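You operate a simulated robot arm through the tools that you are given. There is no shell and no other tool. Be economical: measure what you need, move in short steps, check, and stop when the job is done.

Carry out the task below with a simulated robot arm. There is one attempt and no reset: what you move stays moved.

## Task
Dust the ledge under the pink roll, then set the roll back.
Fine: rest the roll on the brush box first; use the yellow cloth and lay it back. What is to be rubbed or washed off counts as gone when no trace of it is left.

The check looks at the end state, three seconds after you hand in, the way a careful person would. Anything else that was tipped, shoved, dropped, spilled or broken makes it a failure. Flat cloth is picked up by pressing the open fingertips on it (5 to 10 N) and closing them slowly along it; thin cloth reads only 2 to 8 mm in the jaws.

## Robot
A 7-joint arm with a two-finger parallel gripper, fixed in place. Base frame: the origin is at the foot of the arm, x ahead of it, y to its left, z up. Lengths are in m, angles in degrees, forces in N, time in s.
Its first joint turns from -149.0 to 149.0 degrees. Payload 3.43 kg.
The TCP is the grasp point between the finger pads, 0.03 m short of the fingertips. In the tool frame z runs along the fingers and y along their closing line. The gripper opens to 0.094 m. The fingers are 0.028 m wide and 0.01 m thick; the gripper's body (0.05 by 0.096 m) begins 0.055 m behind the TCP.
Orientation is that of the tool frame in the base frame, as a unit quaternion [x, y, z, w]. With the fingers straight down and closing along the base's y, the tool's x points along the base's -x, its y along +y and its z along -z.

## Interface
- The arm moves only by the tool step_arm. Its argument "series" is a list of rows, each a list of 7 numbers: the turn, a rotation vector about the tool's x, y, z in degrees, then the shift along the tool's x, y, z in m, then the gripper command, from -1 (fully open) to 1 (shut), values between in proportion. In form: [[wx, wy, wz, x, y, z, grip], ...]. A call has 1 to 8 rows; each row shifts and turns the commanded pose from where the row before left it, along the tool's axes as they then stand. Rows are played at 5 a second. More than 0.05 m and 8.6 degrees between two rows, or a gripper value outside its range, and nothing of the call is played. A pose out of reach is approached as far as the arm can. The call stops where the force on the tool passes 40 N (or 10 N more than at its start, if that is more) or the arm is blocked; 0.2 s more then pass. The fingers move at their own pace (about 0.045 m/s each) and stop on an object; they squeeze with about 22 N. The grip force told is the motor's: it shows also when the fingers shut on nothing. Time passes only in rows, and 0.2 s behind the last, so rows that do not move let the fingers close. It gives the time, the measured TCP pose, the force on the tool (base axes), the opening and the grip force at its end, in the units of the frame above (readings bear some noise), with the torque about the TCP (base axes, N m) and any sound that the robot's microphone picked up.
- Cameras (640 x 400 px; columns grow to the right, rows downward): "scene" is fixed at [0.0515, 0.6494, 1.2931]; the picture's right is [0.94, -0.34, 0.00], its down [-0.31, -0.86, -0.41] and it looks along [0.14, 0.39, -0.91] (base axes); focal length 341 px, centre (320, 200). "wrist" rides on the gripper at [0.076, 0.014, -0.103] in the tool frame; the picture's right is [-0.18, 0.98, 0.00], its down [-0.75, -0.14, -0.64] and it looks along [-0.63, -0.12, 0.77] (tool axes); focal length 243 px, centre (320, 200). There is no depth. A picture from a camera that has moved, and an enlarged one, comes with that camera's place and axes in the base frame and with its lens.
- grab_frame(camera): a new picture of that camera. The clock stands still meanwhile.
- zoom(camera, box): a new picture of the part [left, top, right, bottom] of that camera's present view, enlarged. The clock stands still meanwhile.
- job_done(): hands the job in; it is judged then, once.

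Work in short steps. Places have to be worked out from the pictures, the camera data and where the tool is seen: move nearer, look again, correct. Check each grasp and each placing, and mend what went wrong. You have 120 turns and 68 pictures in all, those below and enlarged ones among them. Open the gripper and draw the arm clear of the work before you hand the job in, unless the task says otherwise; then end with one line.

The tools are called after "Call:" as a command line: name --pt "numbers of a row" for each row, then --argument value for the rest, lists and objects as JSON in quotes. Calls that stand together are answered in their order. step_arm: Moves the arm, as the interface text tells. Its arguments: {"type":"object","properties":{"series":{"type":"array","items":{"type":"array","items":{"type":"number"}}}},"required":["series"]} The other tools are called the same way: grab_frame (camera) takes a picture; zoom (camera, box) takes an enlarged picture of a part of a camera's view; job_done () hands the job in.

At the start:

```text
time_s: 0.0
ee_pos: [0.2232, 0.6523, 0.9693]
orientation: [0.001, 1.0, 0.001, 0.0]
force: [-0.1, 0.2, 0.2]
wrist_torque: [-0.01, -0.02, 0.01]
gripper_width: 0.0941
grasp_force: 0.1
```

scene: 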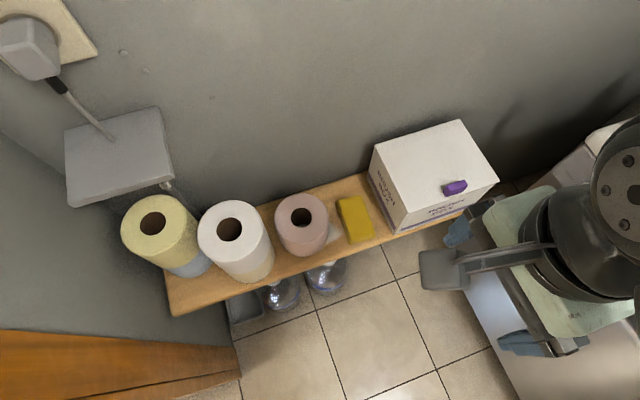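
wrist: 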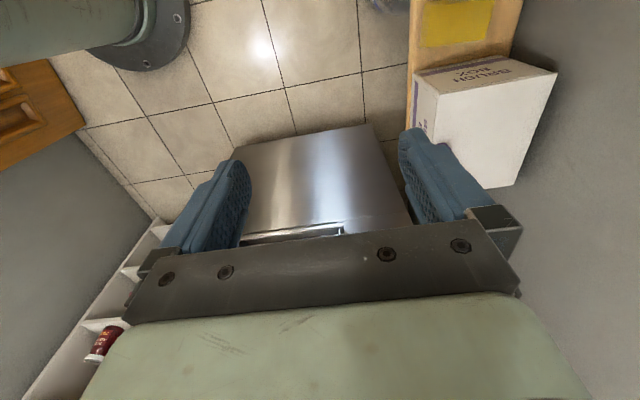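

I start with closer looks at the ledge with the rolls, cloth and brush box.

Call:
zoom --camera "scene" --box '[240, 150, 400, 250]'

Call:
zoom --camera "scene" --box '[100, 100, 516, 360]'

```text
4.00 times, centred on (320, 200) of scene
camera zoom: at [0.0515, 0.6494, 1.2931], right [0.94, -0.34, 0.0], down [-0.31, -0.86, -0.41], along [0.14, 0.39, -0.91], focal length 1364 px, centre (320, 200)
```

zoom: 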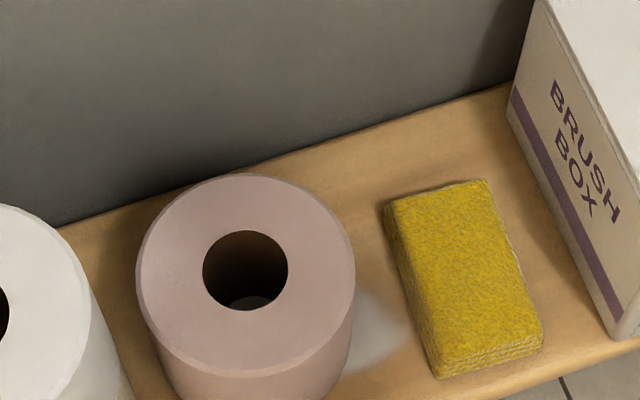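

```text
1.54 times, centred on (308, 230) of scene
camera zoom: at [0.0515, 0.6494, 1.2931], right [0.94, -0.34, 0.0], down [-0.31, -0.86, -0.41], along [0.14, 0.39, -0.91], focal length 525 px, centre (338, 154)
```

zoom: 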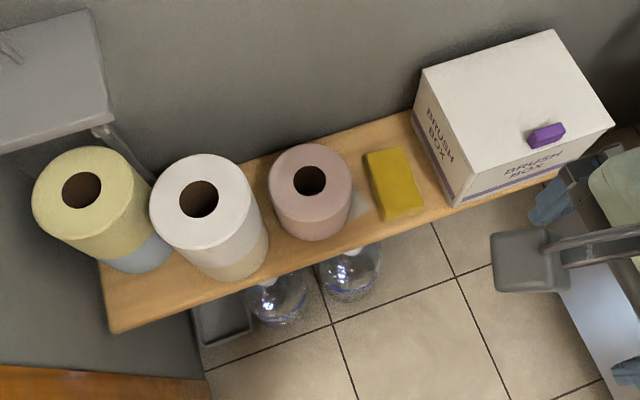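

Triangulating: box top z≈0.667 (x 0.30–0.51, y 0.83–1.0), ledge z≈0.533, pink roll centre ≈(0.103,0.907), top ≈0.633, diameter ≈0.11, which is wider than the jaws. So I will grip its wall, with one finger in the hole. I first turn the tool 45° so that the camera stays clear of the white stack.

Call:
step_arm --pt "0 0 -7.5 0 0 0 -1" --pt "0 0 -7.5 0 0 0 -1" --pt "0 0 -7.5 0 0 0 -1" --pt "0 0 -7.5 0 0 0 -1" --pt "0 0 -7.5 0 0 0 -1" --pt "0 0 -7.5 0 0 0 -1" --pt "0 0 0 0 0.04 0.02 -1" --pt "0 0 0 0 0.04 0.02 -1"

```text
time_s: 1.8
ee_pos: [0.1674, 0.7109, 0.9297]
orientation: [-0.382, 0.924, 0.001, 0.0]
force: [0.1, -0.3, 0.9]
wrist_torque: [0.02, 0.02, -0.02]
gripper_width: 0.0943
grasp_force: 0.2
```

The turn worked as planned. I look with the wrist camera to triangulate the roll.

Call:
grab_frame --camera "wrist"

```text
63 pictures are left
camera wrist: at [0.1036, 0.667, 1.0326], right [-0.56, 0.83, 0.0], down [0.63, 0.43, 0.64], along [0.53, 0.36, -0.77], focal length 243 px, centre (320, 200)
```

wrist: 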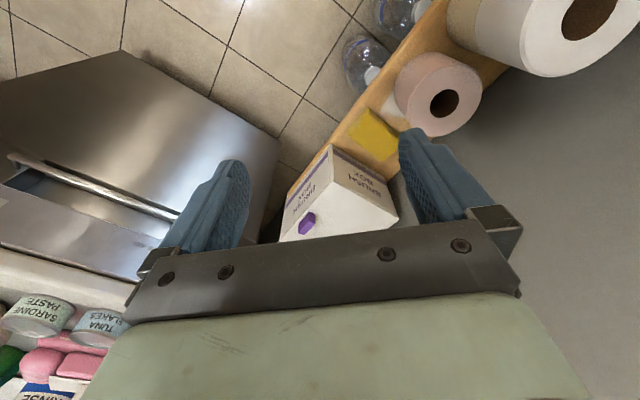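

Two views put the top of the roll hole at (0.102, 0.909, 0.626). The wall is about 0.035 thick. I move above the wall on the +x/−y side with the jaws half open.

Call:
step_arm --pt "0 0 0 -0.0134 0.0209 0.034 -0.4" --pt "0 0 0 -0.0134 0.0209 0.034 -0.4" --pt "0 0 0 -0.0134 0.0209 0.034 -0.4" --pt "0 0 0 -0.0134 0.0209 0.034 -0.4" --pt "0 0 0 -0.0134 0.0209 0.034 -0.4" --pt "0 0 0 -0.0134 0.0209 0.034 -0.4" --pt "0 0 0 -0.0134 0.0209 0.034 -0.4"

Call:
grab_frame --camera "wrist"

Call:
grab_frame --camera "scene"

```text
time_s: 3.4
ee_pos: [0.1297, 0.8781, 0.6912]
orientation: [-0.381, 0.925, 0.001, 0.0]
force: [-0.7, 0.5, 0.4]
wrist_torque: [0.0, 0.01, 0.01]
gripper_width: 0.0658
grasp_force: 0.0
```

```text
62 pictures are left
camera wrist: at [0.0655, 0.8348, 0.7935], right [-0.56, 0.83, 0.0], down [0.63, 0.43, 0.64], along [0.53, 0.36, -0.77], focal length 243 px, centre (320, 200)
```

wrist: 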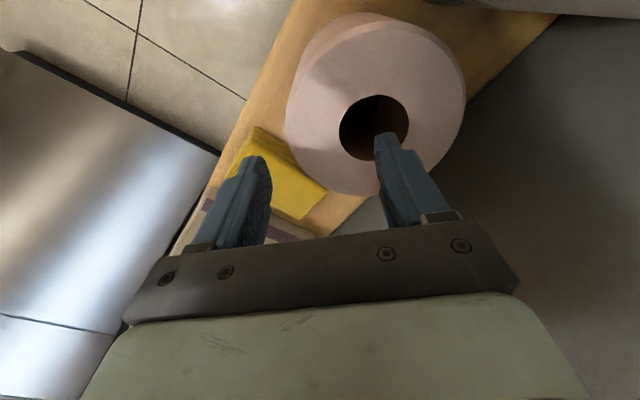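

```text
61 pictures are left
```

scene: 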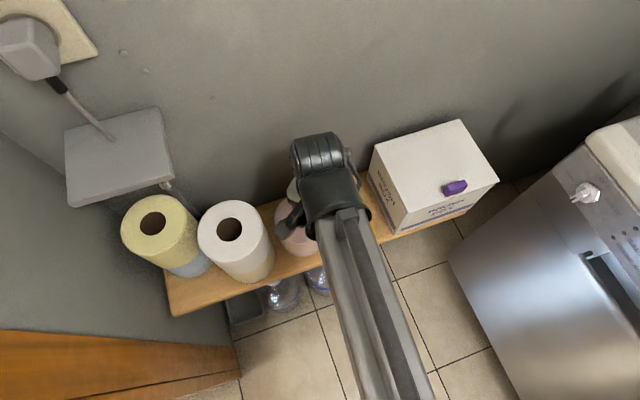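

The inner finger lines up with the hole centre. I lower it into the hole in small steps and close.

Call:
step_arm --pt "0 0 0 0 0.0 0.02 -0.4" --pt "0 0 0 0 0 0.02 -0.4" --pt "0 0 0 0 0 0.02 -0.4" --pt "0 0 0 0 0 0.02 -0.4" --pt "0 0 0 0 0 0.01 -0.4" --pt "0 0 0 0 0 0 -0.4"

Call:
grab_frame --camera "wrist"

```text
time_s: 4.2
ee_pos: [0.1295, 0.8795, 0.6476]
orientation: [-0.382, 0.924, 0.006, 0.001]
force: [-0.9, -5.5, 24.9]
wrist_torque: [1.05, 0.51, 0.19]
gripper_width: 0.0642
grasp_force: 0.0
stopped in row 3: the force on the tool passed its limit at 66 N (the readings are from after the stop); the commanded pose is now the measured one
```

```text
60 pictures are left
camera wrist: at [0.0651, 0.8345, 0.7498], right [-0.56, 0.83, 0.01], down [0.64, 0.42, 0.65], along [0.53, 0.37, -0.76], focal length 243 px, centre (320, 200)
```

wrist: 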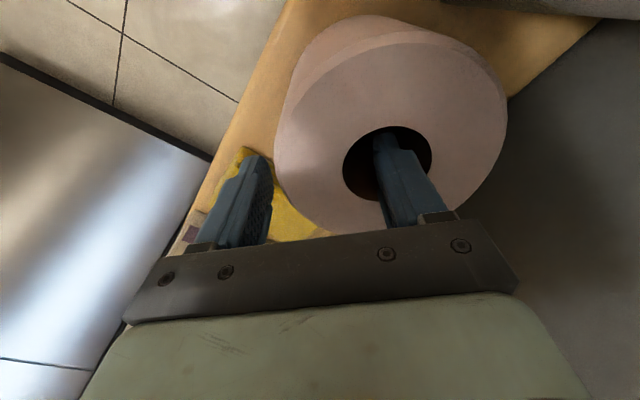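

The contact torque points to the far corner of the inner finger touching the +y rim of the hole. I back up and look closely before correcting.

Call:
step_arm --pt "0 0 0 0 0 -0.02 -0.4" --pt "0 0 0 0 0 -0.01 -0.4" --pt "0 0 0 0 0 0 -0.4"

Call:
zoom --camera "wrist" --box '[220, 0, 540, 200]'

Call:
zoom --camera "scene" --box '[240, 150, 400, 250]'

```text
time_s: 5.0
ee_pos: [0.1281, 0.8803, 0.6753]
orientation: [-0.382, 0.924, 0.005, 0.001]
force: [-0.5, -0.2, 1.2]
wrist_torque: [0.01, 0.01, -0.03]
gripper_width: 0.0656
grasp_force: 0.0
```

```text
2.00 times, centred on (380, 100) of wrist
camera zoom: at [0.0651, 0.8346, 0.7778], right [-0.56, 0.83, 0.01], down [0.64, 0.42, 0.65], along [0.53, 0.37, -0.76], focal length 485 px, centre (200, 400)
```

zoom: 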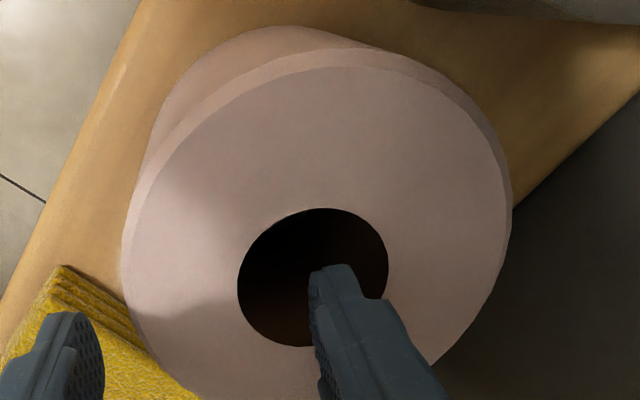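

```text
4.00 times, centred on (320, 200) of scene
camera zoom: at [0.0515, 0.6494, 1.2931], right [0.94, -0.34, 0.0], down [-0.31, -0.86, -0.41], along [0.14, 0.39, -0.91], focal length 1364 px, centre (320, 200)
```

zoom: 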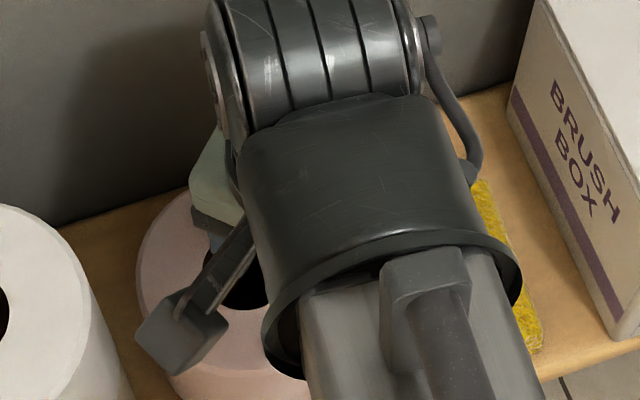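

The roll has not moved. The torque suggests the finger should sit about 5 mm toward −y. I correct the position and the small tilt, then descend more slowly.

Call:
step_arm --pt "0.48 0.32 0 0.0035 -0.0035 0 -0.4" --pt "0 0 0 0 0 0 -0.4" --pt "0 0 0 0 0 0.01 -0.4" --pt "0 0 0 0 0 0.01 -0.4" --pt "0 0 0 0 0 0.006 -0.4" --pt "0 0 0 0 0 0.006 -0.4" --pt "0 0 0 0 0 0.006 -0.4" --pt "0 0 0 0 0 0 -0.4"

```text
time_s: 6.8
ee_pos: [0.1297, 0.8755, 0.6376]
orientation: [-0.382, 0.924, 0.0, 0.001]
force: [0.5, -0.4, -0.3]
wrist_torque: [-0.02, 0.04, 0.0]
gripper_width: 0.0656
grasp_force: 0.1
```

No contact now, and already lower than before. I continue down to about TCP z 0.605 and then close.

Call:
step_arm --pt "0 0 0 0 0 0.008 -0.4" --pt "0 0 0 0 0 0.008 -0.4" --pt "0 0 0 0 0 0.008 -0.4" --pt "0 0 0 0 0 0.008 -0.4" --pt "0 0 0 0 0 0 -0.4"

Call:
grab_frame --camera "wrist"

```text
time_s: 8.0
ee_pos: [0.1307, 0.8754, 0.6052]
orientation: [-0.382, 0.924, 0.0, 0.001]
force: [0.5, -0.1, -0.3]
wrist_torque: [-0.02, 0.01, 0.02]
gripper_width: 0.0661
grasp_force: 0.1
```

```text
57 pictures are left
camera wrist: at [0.0656, 0.8317, 0.7076], right [-0.56, 0.83, 0.0], down [0.63, 0.43, 0.64], along [0.53, 0.36, -0.77], focal length 243 px, centre (320, 200)
```

wrist: 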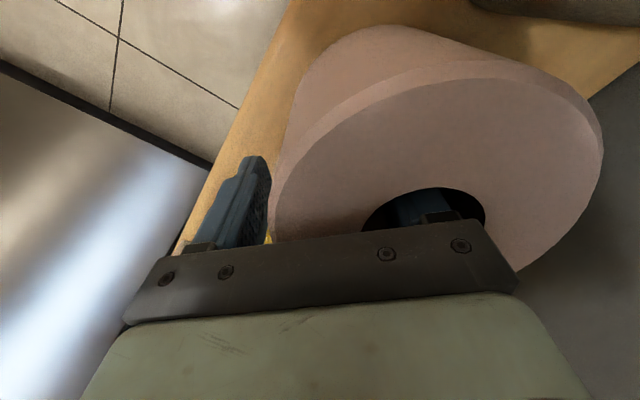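

The inner finger is in the hole and the outer one outside. I close on the wall.

Call:
step_arm --pt "0 0 0 0 0 0 -0.1" --pt "0 0 0 0 0 0 0.1" --pt "0 0 0 0 0 0 0.3" --pt "0 0 0 0 0 0 0.5" --pt "0 0 0 0 0 0 0.8" --pt "0 0 0 0 0 0 1" --pt "0 0 0 0 0 0 1"

```text
time_s: 9.6
ee_pos: [0.1294, 0.876, 0.6056]
orientation: [-0.382, 0.924, 0.001, 0.001]
force: [-0.1, -1.0, 0.5]
wrist_torque: [-0.02, -0.04, -0.03]
gripper_width: 0.0395
grasp_force: 21.8
```

Gripped at 39.5 mm with 22 N. I lift straight up.

Call:
step_arm --pt "0 0 0 0 0 -0.01 1" --pt "0 0 0 0 0 -0.02 1" --pt "0 0 0 0 0 -0.03 1" --pt "0 0 0 0 0 -0.03 1" --pt "0 0 0 0 0 -0.03 1" --pt "0 0 0 0 0 -0.03 1" --pt "0 0 0 0 0 -0.03 1" --pt "0 0 0 0 0 0 1"

Call:
grab_frame --camera "wrist"

Call:
grab_frame --camera "scene"

```text
time_s: 11.4
ee_pos: [0.1289, 0.8746, 0.7847]
orientation: [-0.381, 0.925, 0.0, 0.0]
force: [0.9, 0.9, -0.6]
wrist_torque: [-0.04, -0.03, 0.0]
gripper_width: 0.0395
grasp_force: 21.7
```

```text
56 pictures are left
camera wrist: at [0.0649, 0.8302, 0.8873], right [-0.56, 0.83, 0.0], down [0.63, 0.43, 0.64], along [0.53, 0.36, -0.77], focal length 243 px, centre (320, 200)
```

wrist: 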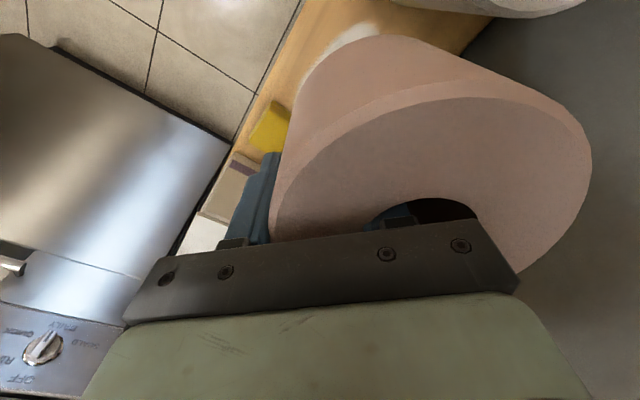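

```text
55 pictures are left
```

scene: 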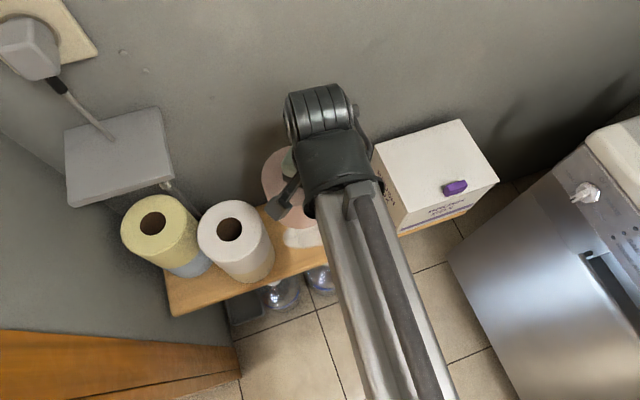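

The roll is held well. I turn back 45° so that it hangs on the +y side of the tool, then carry it over the box toward centre (0.36, 0.925), clear of the purple object.

Call:
step_arm --pt "0 0 7.5 0 0 0 1" --pt "0 0 7.5 0 0 0 1" --pt "0 0 7.5 0 0 0 1" --pt "0 0 7.5 0 0 0 1" --pt "0 0 7.5 0 0 0 1" --pt "0 0 7.3 0 0 0 1" --pt "0 0 0 -0.02 0 0 1" --pt "0 0 0 0 0 0 1"

Call:
step_arm --pt "0 0 0 -0.03 0.001 -0.01 1" --pt "0 0 0 -0.03 0.002 0 1" --pt "0 0 0 -0.03 0.002 0 1" --pt "0 0 0 -0.03 0.002 0 1" --pt "0 0 0 -0.03 0.002 0 1" --pt "0 0 0 -0.03 0.001 0 1" --pt "0 0 0 -0.03 0 0 1" --pt "0 0 0 0 0 0 1"

Call:
grab_frame --camera "wrist"

Call:
grab_frame --camera "scene"

```text
time_s: 13.2
ee_pos: [0.1493, 0.8754, 0.7838]
orientation: [-0.001, 1.0, 0.002, -0.001]
force: [-0.2, -0.2, -1.3]
wrist_torque: [-0.04, 0.0, -0.03]
gripper_width: 0.0393
grasp_force: 21.7
```

```text
time_s: 15.0
ee_pos: [0.3587, 0.8837, 0.7949]
orientation: [-0.001, 1.0, 0.001, -0.001]
force: [0.1, 0.0, -1.2]
wrist_torque: [-0.04, 0.02, -0.03]
gripper_width: 0.039
grasp_force: 22.3
```

```text
54 pictures are left
camera wrist: at [0.2827, 0.8978, 0.8975], right [0.18, 0.98, 0.0], down [0.75, -0.14, 0.64], along [0.63, -0.12, -0.77], focal length 243 px, centre (320, 200)
```

wrist: 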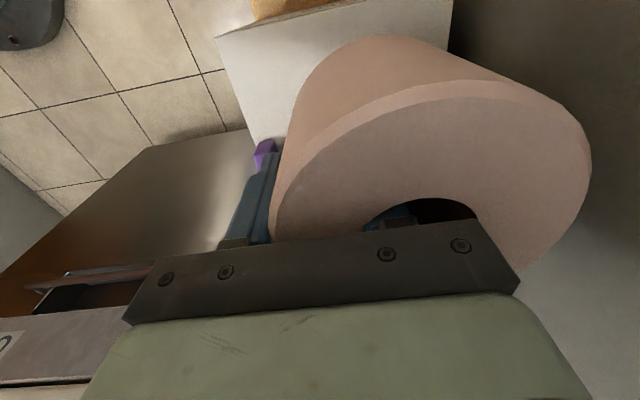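

```text
53 pictures are left
```

scene: 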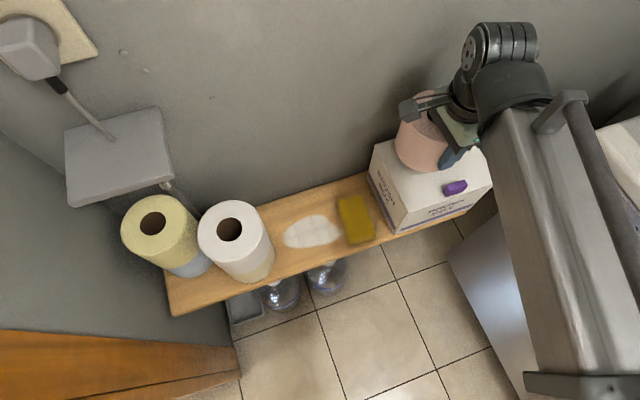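

The dust patch is visible. The height of the purple object matters for the outer finger and the roll, so I zoom in on it.

Call:
zoom --camera "scene" --box '[360, 100, 520, 200]'

Call:
zoom --camera "wrist" --box '[200, 90, 360, 190]'

```text
4.00 times, centred on (440, 150) of scene
camera zoom: at [0.0515, 0.6494, 1.2931], right [0.94, -0.34, 0.0], down [-0.31, -0.86, -0.41], along [0.14, 0.39, -0.91], focal length 1364 px, centre (-160, 400)
```

zoom: 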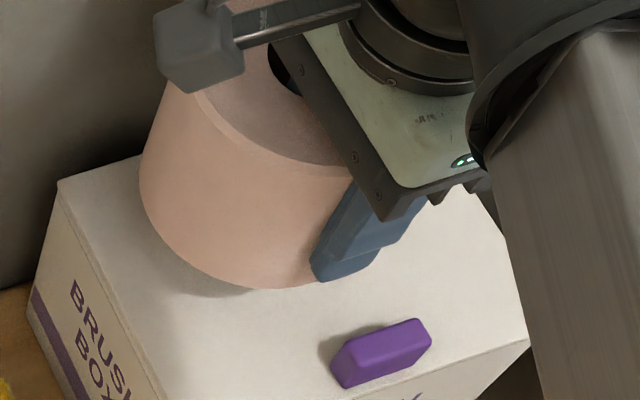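

```text
4.00 times, centred on (280, 140) of wrist
camera zoom: at [0.2827, 0.8978, 0.8975], right [0.18, 0.98, 0.0], down [0.75, -0.14, 0.64], along [0.63, -0.12, -0.77], focal length 970 px, centre (480, 440)
```

zoom: 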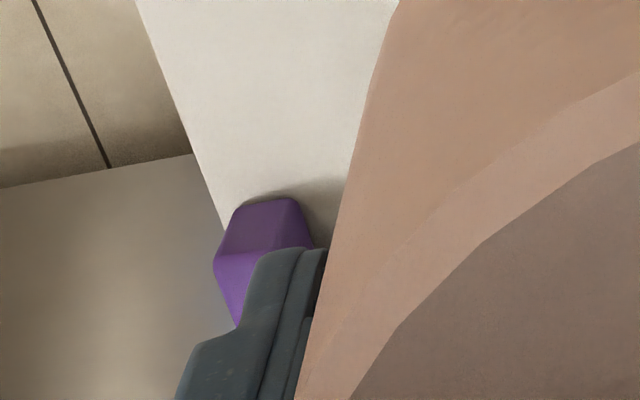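

The purple block sits near the front (x≥0.384, y≤0.83), clear of both finger and roll. I shift 6 mm in +x and lower toward contact, expected near TCP z≈0.74.

Call:
step_arm --pt "0 0 0 -0.006 0 0.01 1" --pt "0 0 0 0 0 0.015 1" --pt "0 0 0 0 0 0.015 1" --pt "0 0 0 0 0 0.005 1" --pt "0 0 0 0 0 0.003 1" --pt "0 0 0 0 0 0 1"

```text
time_s: 16.4
ee_pos: [0.3654, 0.8847, 0.7484]
orientation: [0.0, 1.0, 0.0, 0.0]
force: [0.0, -6.7, 25.7]
wrist_torque: [0.55, -0.05, -0.36]
gripper_width: 0.0393
grasp_force: 21.8
```

Contact came slightly earlier than expected, at 26 N. I ease up a little to unload before releasing.

Call:
step_arm --pt "0 0 0 0 0 -0.001 1" --pt "0 0 0 0 0 -0.001 1" --pt "0 0 0 0 0 0 1"

Call:
zoom --camera "scene" --box '[360, 100, 520, 200]'

```text
time_s: 17.2
ee_pos: [0.3652, 0.8857, 0.748]
orientation: [-0.001, 1.0, 0.001, 0.0]
force: [2.9, -2.9, 7.2]
wrist_torque: [-0.09, -0.15, -0.08]
gripper_width: 0.039
grasp_force: 21.7
```

```text
4.00 times, centred on (440, 150) of scene
camera zoom: at [0.0515, 0.6494, 1.2931], right [0.94, -0.34, 0.0], down [-0.31, -0.86, -0.41], along [0.14, 0.39, -0.91], focal length 1364 px, centre (-160, 400)
```

zoom: 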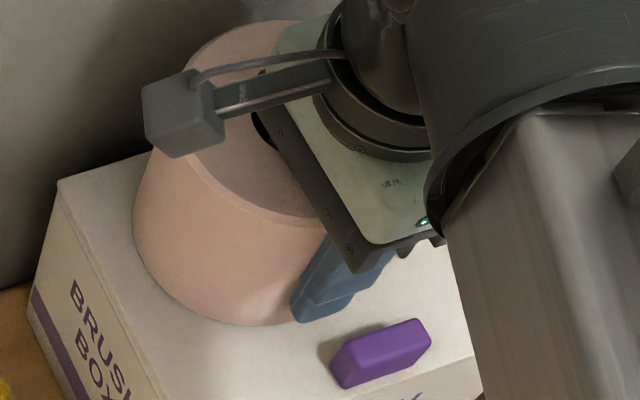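

The roll rests flat on the box and the load is small. I open to half.

Call:
step_arm --pt "0 0 0 0 0 0 0.1" --pt "0 0 0 0 0 0 0.0" --pt "0 0 0 0 0 0 -0.2" --pt "0 0 0 0 0 0 -0.3" --pt "0 0 0 0 0 0 -0.35" --pt "0 0 0 0 0 0 -0.35"

Call:
grab_frame --camera "wrist"

```text
time_s: 18.6
ee_pos: [0.3651, 0.8852, 0.7514]
orientation: [-0.001, 1.0, 0.0, 0.0]
force: [0.6, 0.9, 0.3]
wrist_torque: [0.03, -0.01, 0.0]
gripper_width: 0.0637
grasp_force: 0.1
```

```text
49 pictures are left
camera wrist: at [0.2891, 0.8994, 0.8518], right [0.18, 0.98, 0.0], down [0.75, -0.14, 0.64], along [0.63, -0.12, -0.77], focal length 243 px, centre (320, 200)
```

wrist: 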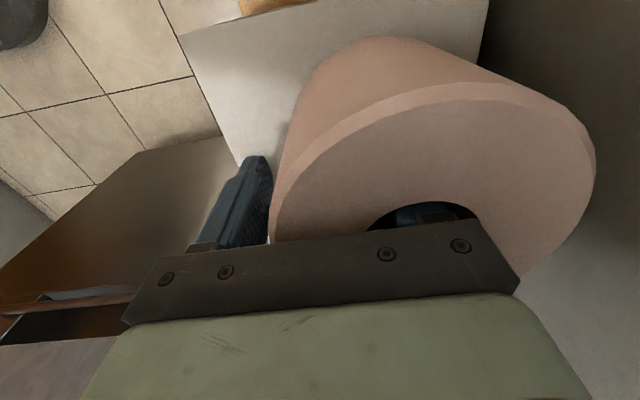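

Released cleanly. I withdraw straight up, slowly.

Call:
step_arm --pt "0 0 0 0 0 -0.01 -0.35" --pt "0 0 0 0 0 -0.015 -0.35" --pt "0 0 0 0 0 -0.02 -0.35" --pt "0 0 0 0 0 -0.03 -0.35" --pt "0 0 0 0 0 -0.03 -0.35" --pt "0 0 0 0 0 -0.02 -0.35" --pt "0 0 0 0 0 0 -0.35"

Call:
grab_frame --camera "scene"

```text
time_s: 20.2
ee_pos: [0.3652, 0.8863, 0.8754]
orientation: [-0.001, 1.0, 0.001, -0.001]
force: [-0.2, -0.4, -0.5]
wrist_torque: [0.01, -0.02, 0.01]
gripper_width: 0.0634
grasp_force: 0.2
```

```text
48 pictures are left
```

scene: 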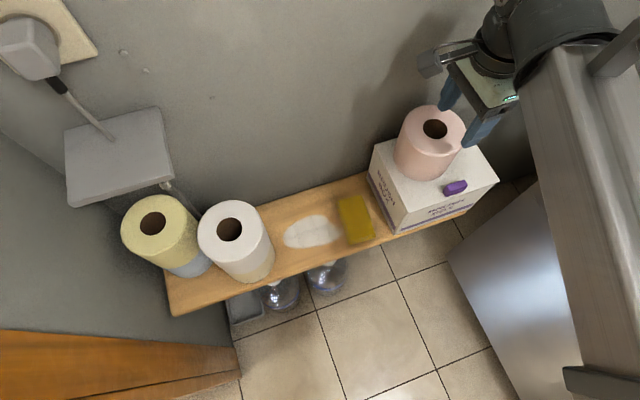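

The roll stands on the box. Next I take a close look at the dust and cloth for geometry.

Call:
zoom --camera "scene" --box '[240, 170, 400, 270]'

```text
4.00 times, centred on (320, 220) of scene
camera zoom: at [0.0515, 0.6494, 1.2931], right [0.94, -0.34, 0.0], down [-0.31, -0.86, -0.41], along [0.14, 0.39, -0.91], focal length 1364 px, centre (320, 120)
```

zoom: 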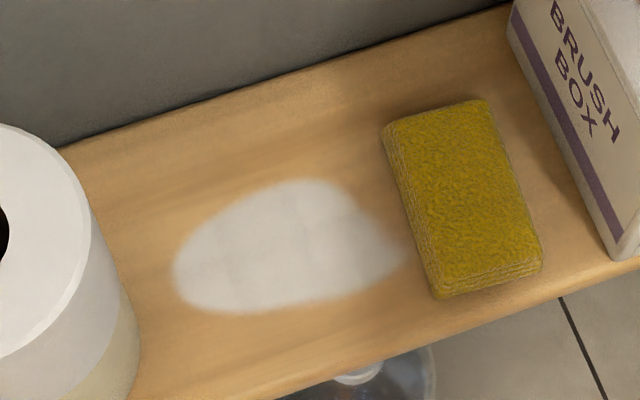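

Cloth: about 0.062×0.10 m, 2 cm thick, centred near (0.230, 0.897) and turned about −5°. Dust: x 0.055–0.195, y 0.865–0.945. I move over the cloth and turn so that the jaws close along its short side.

Call:
step_arm --pt "0 0 0 0.045 0.0 0 -0.35" --pt "0 0 0 0.045 0.0 0 -0.5" --pt "0 0 0 0.045 0.0 0 -0.7" --pt "0 0 -8.5 0 0 0 -1" --pt "0 0 -8.5 0 0 0 -1" --pt "0 0 -8.5 0 0 0 -1" --pt "0 0 -8.5 0 0 0 -1" --pt "0 0 -8.5 0 0 0 -1"

Call:
step_arm --pt "0 0 -8.5 0 0 0 -1" --pt "0 0 -8.5 0 0 0 -1" --pt "0 0 -8.5 0 0 0 -1" --pt "0 0 -8.5 0 0 0 -1" --pt "0 0 -8.1 0 0 0 -1" --pt "0 0 0 -0.005 0 0.04 -1" --pt "0 0 0 -0.005 0 0.04 -1" --pt "0 0 0 0 0 0 -1"

Call:
grab_frame --camera "wrist"

Call:
grab_frame --camera "scene"

```text
time_s: 22.0
ee_pos: [0.2297, 0.8849, 0.8742]
orientation: [-0.365, 0.931, 0.0, 0.0]
force: [-0.5, -0.4, 0.1]
wrist_torque: [-0.01, 0.01, 0.01]
gripper_width: 0.0939
grasp_force: 0.0
```

```text
time_s: 23.8
ee_pos: [0.2315, 0.8951, 0.7925]
orientation: [-0.673, 0.739, 0.001, 0.0]
force: [-0.5, -0.3, 0.2]
wrist_torque: [0.01, -0.04, 0.04]
gripper_width: 0.0938
grasp_force: 0.3
```

```text
46 pictures are left
camera wrist: at [0.2111, 0.8201, 0.8952], right [-0.96, 0.27, 0.0], down [0.21, 0.74, 0.64], along [0.18, 0.62, -0.77], focal length 243 px, centre (320, 200)
```

wrist: 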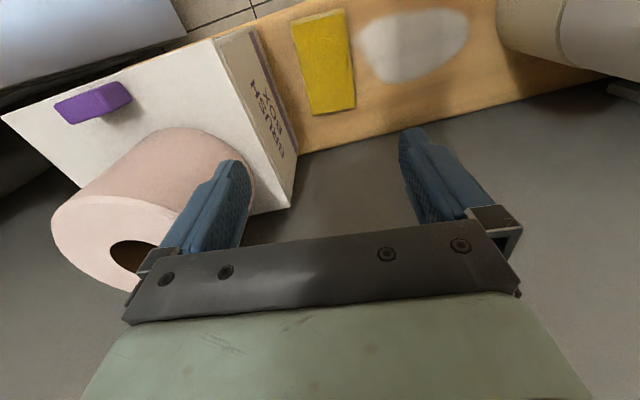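

```text
45 pictures are left
```

scene: 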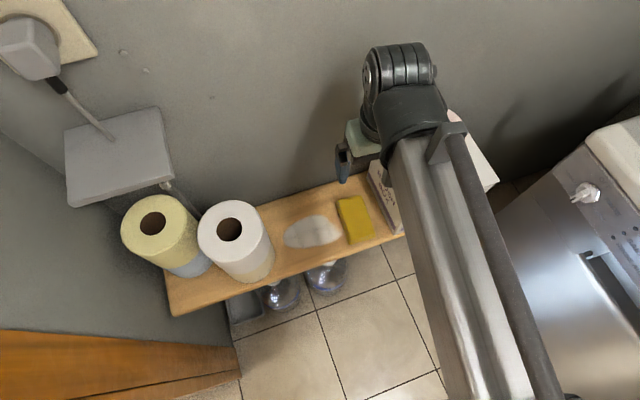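

I zoom the wrist view for a precise cloth position.

Call:
zoom --camera "wrist" --box '[240, 0, 480, 150]'

```text
2.67 times, centred on (360, 75) of wrist
camera zoom: at [0.2111, 0.8201, 0.8952], right [-0.96, 0.27, 0.0], down [0.21, 0.74, 0.64], along [0.18, 0.62, -0.77], focal length 647 px, centre (213, 533)
```

zoom: 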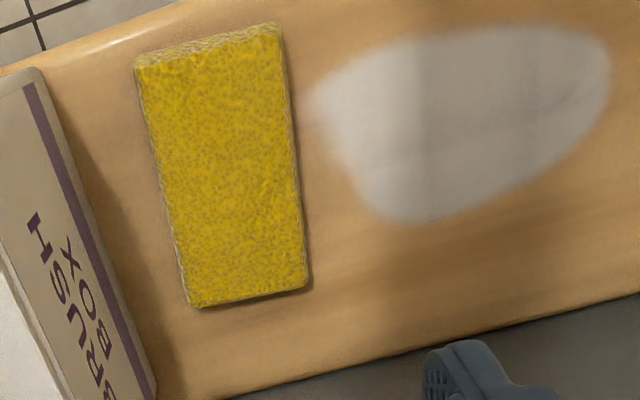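

The cloth centre comes out at (0.226, 0.893). I shift by 5 mm and descend to just above it.

Call:
step_arm --pt "0 0 0 0.0025 0.0053 0.03 -1" --pt "0 0 0 0 0 0.035 -1" --pt "0 0 0 0 0 0.035 -1" --pt "0 0 0 0 0 0.035 -1" --pt "0 0 0 0 0 0.03 -1" --pt "0 0 0 0 0 0.02 -1" --pt "0 0 0 0 0 0 -1"

Call:
grab_frame --camera "wrist"

Call:
grab_frame --camera "scene"

```text
time_s: 25.4
ee_pos: [0.2253, 0.8942, 0.61]
orientation: [-0.673, 0.739, 0.001, 0.0]
force: [0.4, -0.6, 0.0]
wrist_torque: [0.0, 0.0, 0.03]
gripper_width: 0.094
grasp_force: 0.0
```

```text
43 pictures are left
camera wrist: at [0.2043, 0.8188, 0.7123], right [-0.96, 0.27, 0.0], down [0.21, 0.74, 0.64], along [0.18, 0.62, -0.77], focal length 243 px, centre (320, 200)
```

wrist: 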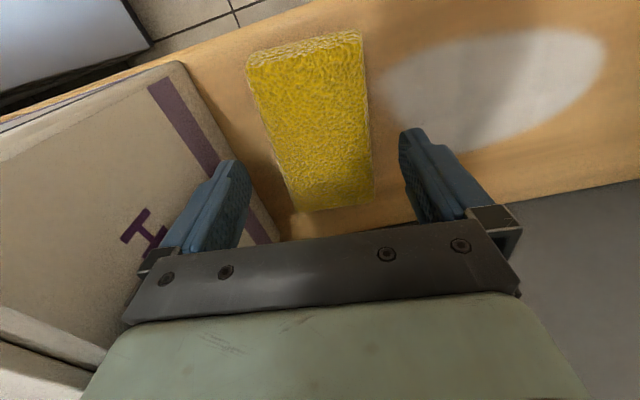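

```text
42 pictures are left
```

scene: 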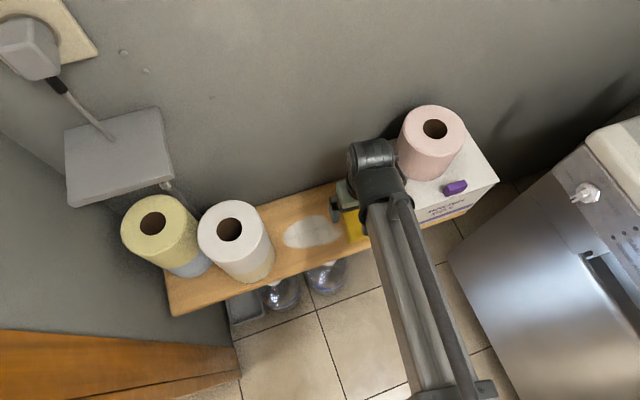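

The TCP is centred on the cloth. I lower slowly until the tips are just above the ledge.

Call:
step_arm --pt "0 0 0 0 0 0.015 -1" --pt "0 0 0 0 0 0.012 -1" --pt "0 0 0 0 0 0.007 -1" --pt "0 0 0 0 0 0.004 -1" --pt "0 0 0 0 0 0.003 -1" --pt "0 0 0 0 0 0 -1"

Call:
zoom --camera "scene" --box '[290, 120, 450, 220]'

Call:
grab_frame --camera "wrist"

```text
time_s: 26.3
ee_pos: [0.2249, 0.894, 0.5809]
orientation: [-0.673, 0.739, 0.001, 0.001]
force: [-2.3, -2.2, 14.9]
wrist_torque: [-0.28, -0.08, -0.11]
gripper_width: 0.0942
grasp_force: 0.0
stopped in row 4: the force on the tool passed its limit at 47 N (the readings are from after the stop); the commanded pose is now the measured one
```

```text
4.00 times, centred on (370, 170) of scene
camera zoom: at [0.0515, 0.6494, 1.2931], right [0.94, -0.34, 0.0], down [-0.31, -0.86, -0.41], along [0.14, 0.39, -0.91], focal length 1364 px, centre (120, 320)
```

zoom: 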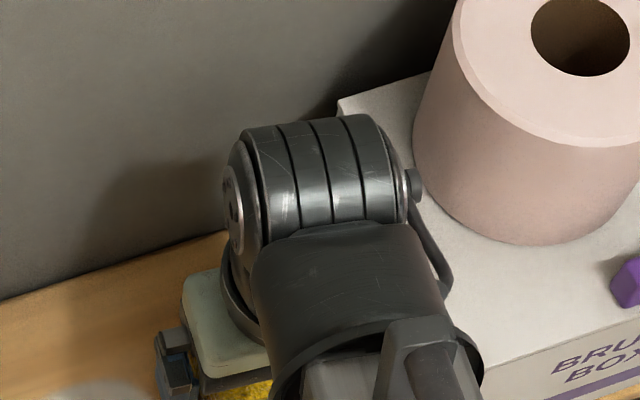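

```text
40 pictures are left
camera wrist: at [0.205, 0.8183, 0.6822], right [-0.96, 0.27, 0.0], down [0.21, 0.73, 0.64], along [0.18, 0.62, -0.76], focal length 243 px, centre (320, 200)
```

wrist: 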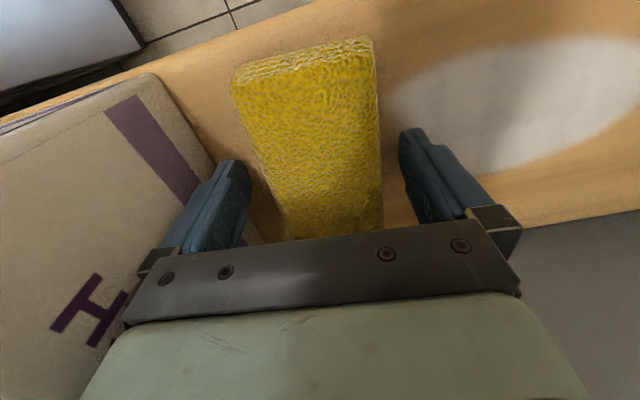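

The tips appear to have met the ledge at z≈0.548, with clear gaps on both sides of the cloth and the roll undisturbed. I rise 2 mm and close slowly on the cloth's sides.

Call:
step_arm --pt "0 0 0 0 0 -0.002 -1" --pt "0 0 0 0 0 0 -0.8" --pt "0 0 0 0 0 0 -0.6" --pt "0 0 0 0 0 0 -0.4" --pt "0 0 0 0 0 0 -0.3" --pt "0 0 0 0 0 0 -0.2" --pt "0 0 0 0 0 0 -0.1" --pt "0 0 0 0 0 0 -0.1"

Call:
grab_frame --camera "wrist"

```text
time_s: 28.1
ee_pos: [0.2279, 0.8941, 0.5801]
orientation: [-0.674, 0.739, 0.001, 0.002]
force: [-0.4, 0.3, -0.6]
wrist_torque: [-0.01, 0.0, -0.03]
gripper_width: 0.0685
grasp_force: 22.3
```

```text
39 pictures are left
camera wrist: at [0.2055, 0.8189, 0.6826], right [-0.96, 0.27, 0.0], down [0.21, 0.73, 0.64], along [0.18, 0.62, -0.76], focal length 243 px, centre (320, 200)
```

wrist: 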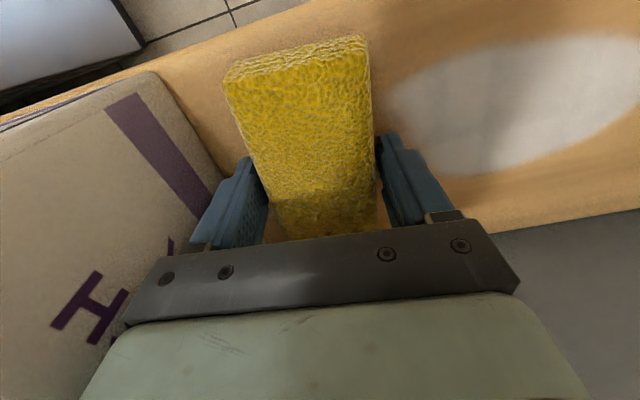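

The cloth is held firmly at 68 mm like a pad. I regrip 6 mm higher so that the cloth, and not the fingertips, touches the ledge while wiping.

Call:
step_arm --pt "0 0 0 0 0 0 -0.7" --pt "0 0 0 0 0 0 -0.7" --pt "0 0 0 0 0 -0.006 -0.7" --pt "0 0 0 0 0 0 -0.4" --pt "0 0 0 0 0 0 -0.2" --pt "0 0 0 0 0 0 0" --pt "0 0 0 0 0 0 0"

```text
time_s: 29.7
ee_pos: [0.227, 0.8952, 0.5878]
orientation: [-0.674, 0.739, 0.001, 0.002]
force: [-0.4, 1.4, 11.5]
wrist_torque: [-0.15, -0.08, 0.0]
gripper_width: 0.0641
grasp_force: 22.3
```

The width and a slight upward force have changed, so I check how the pad sits in the jaws.

Call:
grab_frame --camera "wrist"

```text
38 pictures are left
camera wrist: at [0.2056, 0.8191, 0.6897], right [-0.96, 0.27, 0.0], down [0.21, 0.73, 0.65], along [0.18, 0.62, -0.76], focal length 243 px, centre (320, 200)
```

wrist: 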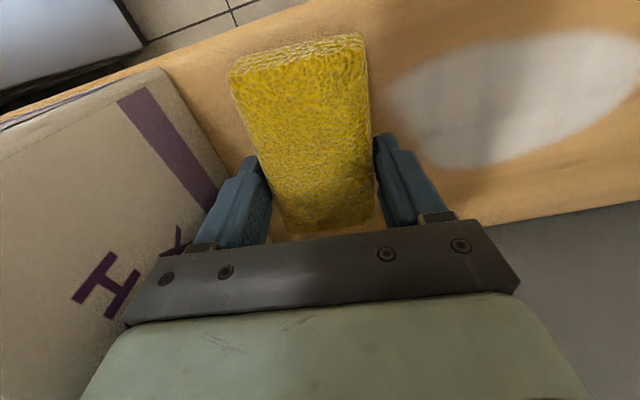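

The pad is held. I press lightly and make a first sweep in −x, watching the force.

Call:
step_arm --pt "0 0 0 0 0 0.001 0.2" --pt "0 0 0 0.0004 0.02 0 0.2" --pt "0 0 0 0.0004 0.02 0 0.2" --pt "0 0 0 0 0 0 0.2"

Call:
grab_frame --camera "wrist"

```text
time_s: 30.7
ee_pos: [0.1872, 0.8961, 0.5869]
orientation: [-0.673, 0.74, 0.0, 0.002]
force: [11.6, -1.6, 26.7]
wrist_torque: [-0.12, -0.53, 0.08]
gripper_width: 0.0641
grasp_force: 21.9
```

```text
37 pictures are left
camera wrist: at [0.1667, 0.8211, 0.6895], right [-0.96, 0.28, 0.0], down [0.21, 0.73, 0.65], along [0.18, 0.62, -0.76], focal length 243 px, centre (320, 200)
```

wrist: 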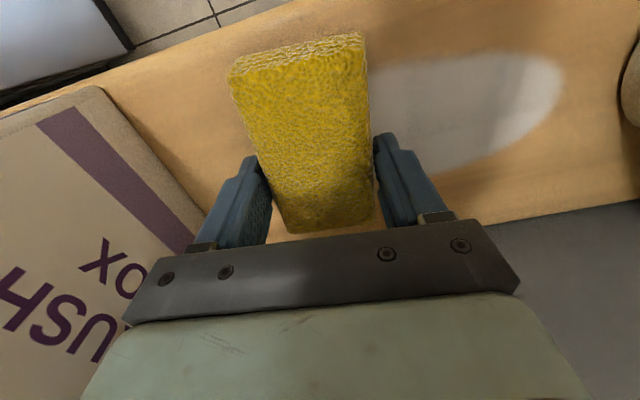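

The pad slides well at about 27 N. I continue the sweep to x≈0.11.

Call:
step_arm --pt "0 0 0 -0.0015 0.02 0 0.2" --pt "0 0 0 -0.0015 0.02 0 0.2" --pt "0 0 0 -0.0015 0.02 0 0.2" --pt "0 0 0 -0.0015 0.02 0 0.2" --pt "0 0 0 0 0 0 0.2"

Call:
grab_frame --camera "wrist"

Call:
grab_frame --camera "scene"

```text
time_s: 31.2
ee_pos: [0.1538, 0.9033, 0.5873]
orientation: [-0.673, 0.739, 0.001, 0.003]
force: [-3.0, -1.3, 12.5]
wrist_torque: [0.0, 0.08, 0.05]
gripper_width: 0.0642
grasp_force: 22.8
stopped in row 2: the force on the tool passed its limit at 40 N (the readings are from after the stop); the commanded pose is now the measured one
```

```text
36 pictures are left
camera wrist: at [0.1329, 0.8274, 0.6895], right [-0.96, 0.27, 0.0], down [0.21, 0.73, 0.65], along [0.18, 0.62, -0.76], focal length 243 px, centre (320, 200)
```

wrist: 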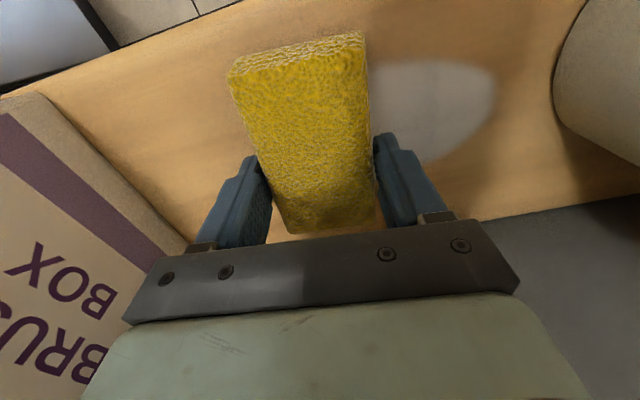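

```text
35 pictures are left
```

scene: 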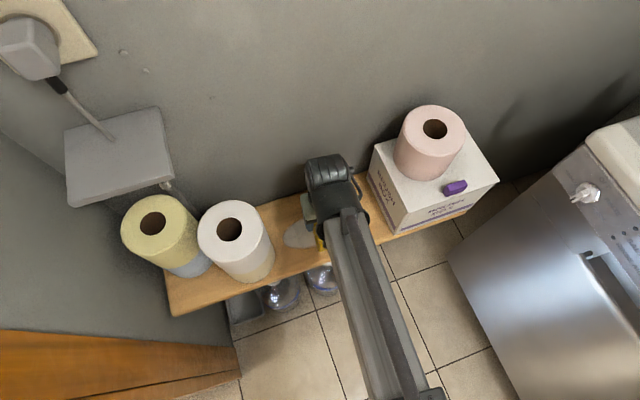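

Dust vanishes under the cloth. I continue at lower load with smaller steps.

Call:
step_arm --pt "0 0 0 0.0 0.01 0 0.2" --pt "0 0 0 0 0.01 0 0.2" --pt "0 0 0 0 0.01 0 0.2" --pt "0 0 0 0 0.01 0 0.2" --pt "0 0 0 0 0.01 0 0.2" --pt "0 0 0 0 0 0 0.2"

Call:
grab_frame --camera "wrist"

```text
time_s: 32.6
ee_pos: [0.1066, 0.9083, 0.5878]
orientation: [-0.673, 0.74, 0.001, 0.003]
force: [13.0, -0.7, 28.3]
wrist_torque: [-0.16, -0.54, 0.07]
gripper_width: 0.0641
grasp_force: 21.9
```

```text
34 pictures are left
camera wrist: at [0.0846, 0.8321, 0.6893], right [-0.96, 0.28, 0.0], down [0.21, 0.73, 0.65], along [0.18, 0.62, -0.76], focal length 243 px, centre (320, 200)
```

wrist: 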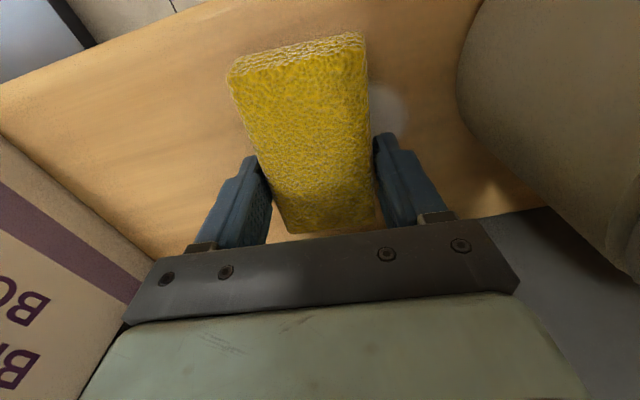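

Only a small residue remains near x≈0.05, y≈0.88. To reach it without nearing the white stack, I turn the pad 45° so its corner points toward −x, with reduced load.

Call:
step_arm --pt "0 0 0 0 0 -0.002 0.2" --pt "0 0 -7.5 0 0 0 0.2" --pt "0 0 -7.5 0 0 0 0.2" --pt "0 0 -7.5 0 0 0 0.2" --pt "0 0 -7.5 0 0 0 0.2" --pt "0 0 -7.5 0 0 0 0.2" --pt "0 0 -7.5 0 0 0 0.2" --pt "0 0 0 0 0 0 0.2"

Call:
grab_frame --camera "wrist"

Call:
zoom --camera "scene" --box '[220, 160, 380, 260]'

```text
time_s: 34.5
ee_pos: [0.1068, 0.9071, 0.5886]
orientation: [0.906, -0.424, -0.001, -0.002]
force: [-0.2, -0.1, -0.2]
wrist_torque: [-0.03, 0.01, 0.01]
gripper_width: 0.064
grasp_force: 22.1
```

```text
33 pictures are left
camera wrist: at [0.143, 0.8391, 0.6908], right [-0.87, -0.49, 0.0], down [-0.37, 0.67, 0.64], along [-0.31, 0.56, -0.77], focal length 243 px, centre (320, 200)
```

wrist: 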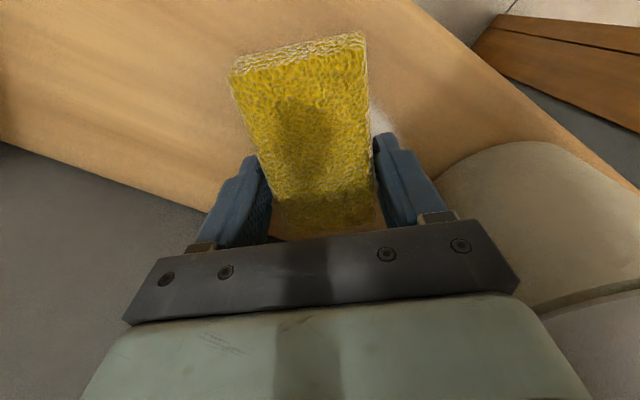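

```text
4.00 times, centred on (300, 210) of scene
camera zoom: at [0.0515, 0.6494, 1.2931], right [0.94, -0.34, 0.0], down [-0.31, -0.86, -0.41], along [0.14, 0.39, -0.91], focal length 1364 px, centre (400, 160)
```

zoom: 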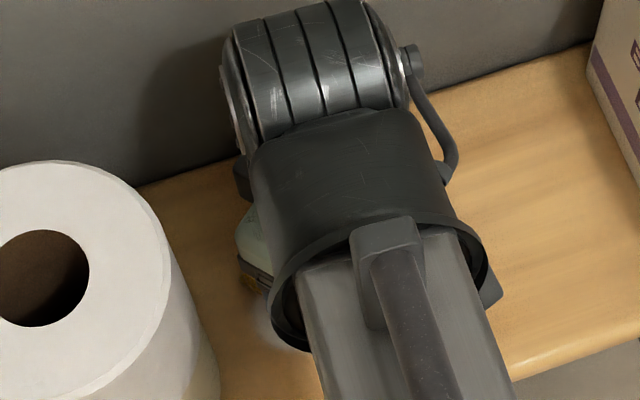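

No load now. I press lightly again and sweep along (−x, −y) to pull the pad corner over the residue.

Call:
step_arm --pt "0 0 0 0 0 0.002 0.2" --pt "0 0 0 0.0056 0.008 0 0.2" --pt "0 0 0 0.0056 0.008 0 0.2" --pt "0 0 0 0.0056 0.008 0 0.2" --pt "0 0 0 0.0056 0.008 0 0.2" --pt "0 0 0 0.0056 0.008 0 0.2" --pt "0 0 0 0 0 0 0.2"

Call:
grab_frame --camera "wrist"

Call:
zoom --camera "scene" --box '[220, 160, 380, 260]'

```text
time_s: 36.0
ee_pos: [0.0923, 0.861, 0.5874]
orientation: [0.905, -0.425, 0.0, -0.004]
force: [4.7, 11.3, 31.9]
wrist_torque: [0.14, -0.06, 0.05]
gripper_width: 0.0639
grasp_force: 22.1
```

```text
31 pictures are left
camera wrist: at [0.1293, 0.7922, 0.6895], right [-0.87, -0.49, -0.01], down [-0.37, 0.67, 0.65], along [-0.31, 0.57, -0.76], focal length 243 px, centre (320, 200)
```

wrist: 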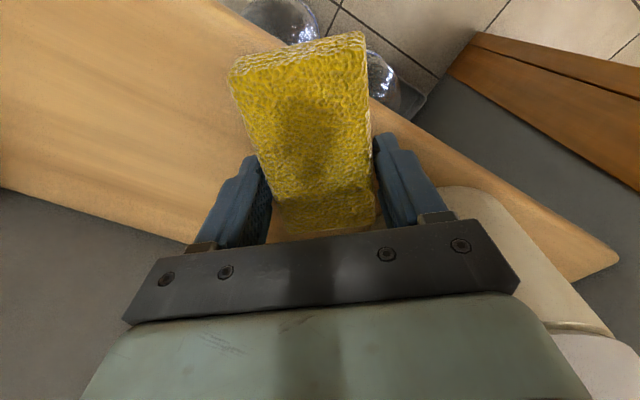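

```text
4.00 times, centred on (300, 210) of scene
camera zoom: at [0.0515, 0.6494, 1.2931], right [0.94, -0.34, 0.0], down [-0.31, -0.86, -0.41], along [0.14, 0.39, -0.91], focal length 1364 px, centre (400, 160)
```

zoom: 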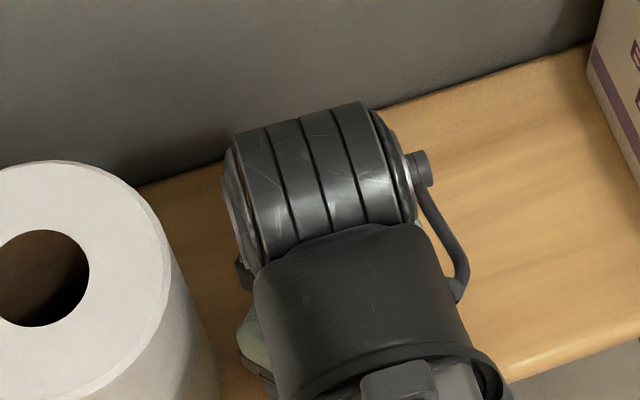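

It looks clean. I make one pass back over it, then lift and inspect the whole ledge.

Call:
step_arm --pt "0 0 0 0 0 -0.001 0.2" --pt "0 0 0 -0.0056 -0.008 0 0.2" --pt "0 0 0 -0.0056 -0.008 0 0.2" --pt "0 0 0 -0.0056 -0.008 0 0.2" --pt "0 0 0 -0.0056 -0.008 0 0.2" --pt "0 0 0 -0.0056 -0.008 0 0.2" --pt "0 0 0 0 0 -0.02 0.2" --pt "0 0 0 0 0 -0.04 0.2"

Call:
step_arm --pt "0 0 7.5 0 0 -0.03 0.2" --pt "0 0 7.5 0 0 0 0.2" --pt "0 0 7.5 0 0 0 0.2" --pt "0 0 7.5 0 0 0 0.2" --pt "0 0 7.5 0 0 0 0.2" --pt "0 0 7.5 0 0 0 0.2" --pt "0 0 0 0 0 0 0.2"

Call:
grab_frame --camera "wrist"

Call:
grab_frame --camera "scene"

```text
time_s: 37.9
ee_pos: [0.1071, 0.9064, 0.6477]
orientation: [0.905, -0.426, 0.001, -0.003]
force: [-0.3, -0.3, 0.1]
wrist_torque: [0.0, -0.01, 0.02]
gripper_width: 0.0639
grasp_force: 22.1
```

```text
time_s: 39.5
ee_pos: [0.1048, 0.9076, 0.6766]
orientation: [-0.672, 0.741, 0.0, 0.002]
force: [0.2, 0.5, 0.1]
wrist_torque: [-0.04, -0.01, 0.0]
gripper_width: 0.064
grasp_force: 22.3
```

```text
29 pictures are left
camera wrist: at [0.083, 0.8323, 0.7789], right [-0.96, 0.28, 0.0], down [0.21, 0.73, 0.65], along [0.18, 0.62, -0.76], focal length 243 px, centre (320, 200)
```

wrist: 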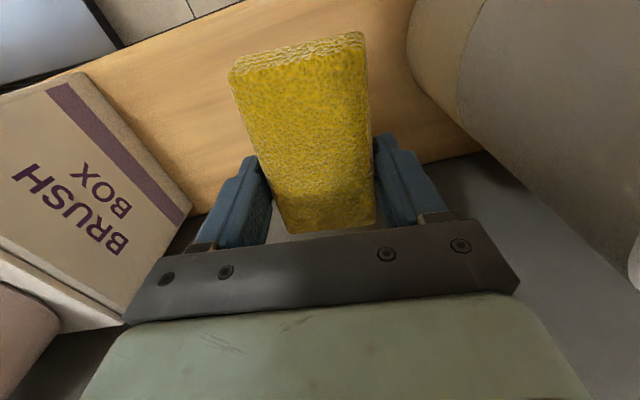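

```text
28 pictures are left
```

scene: 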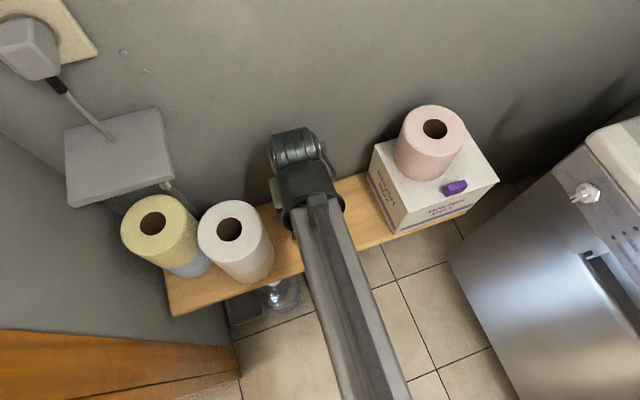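

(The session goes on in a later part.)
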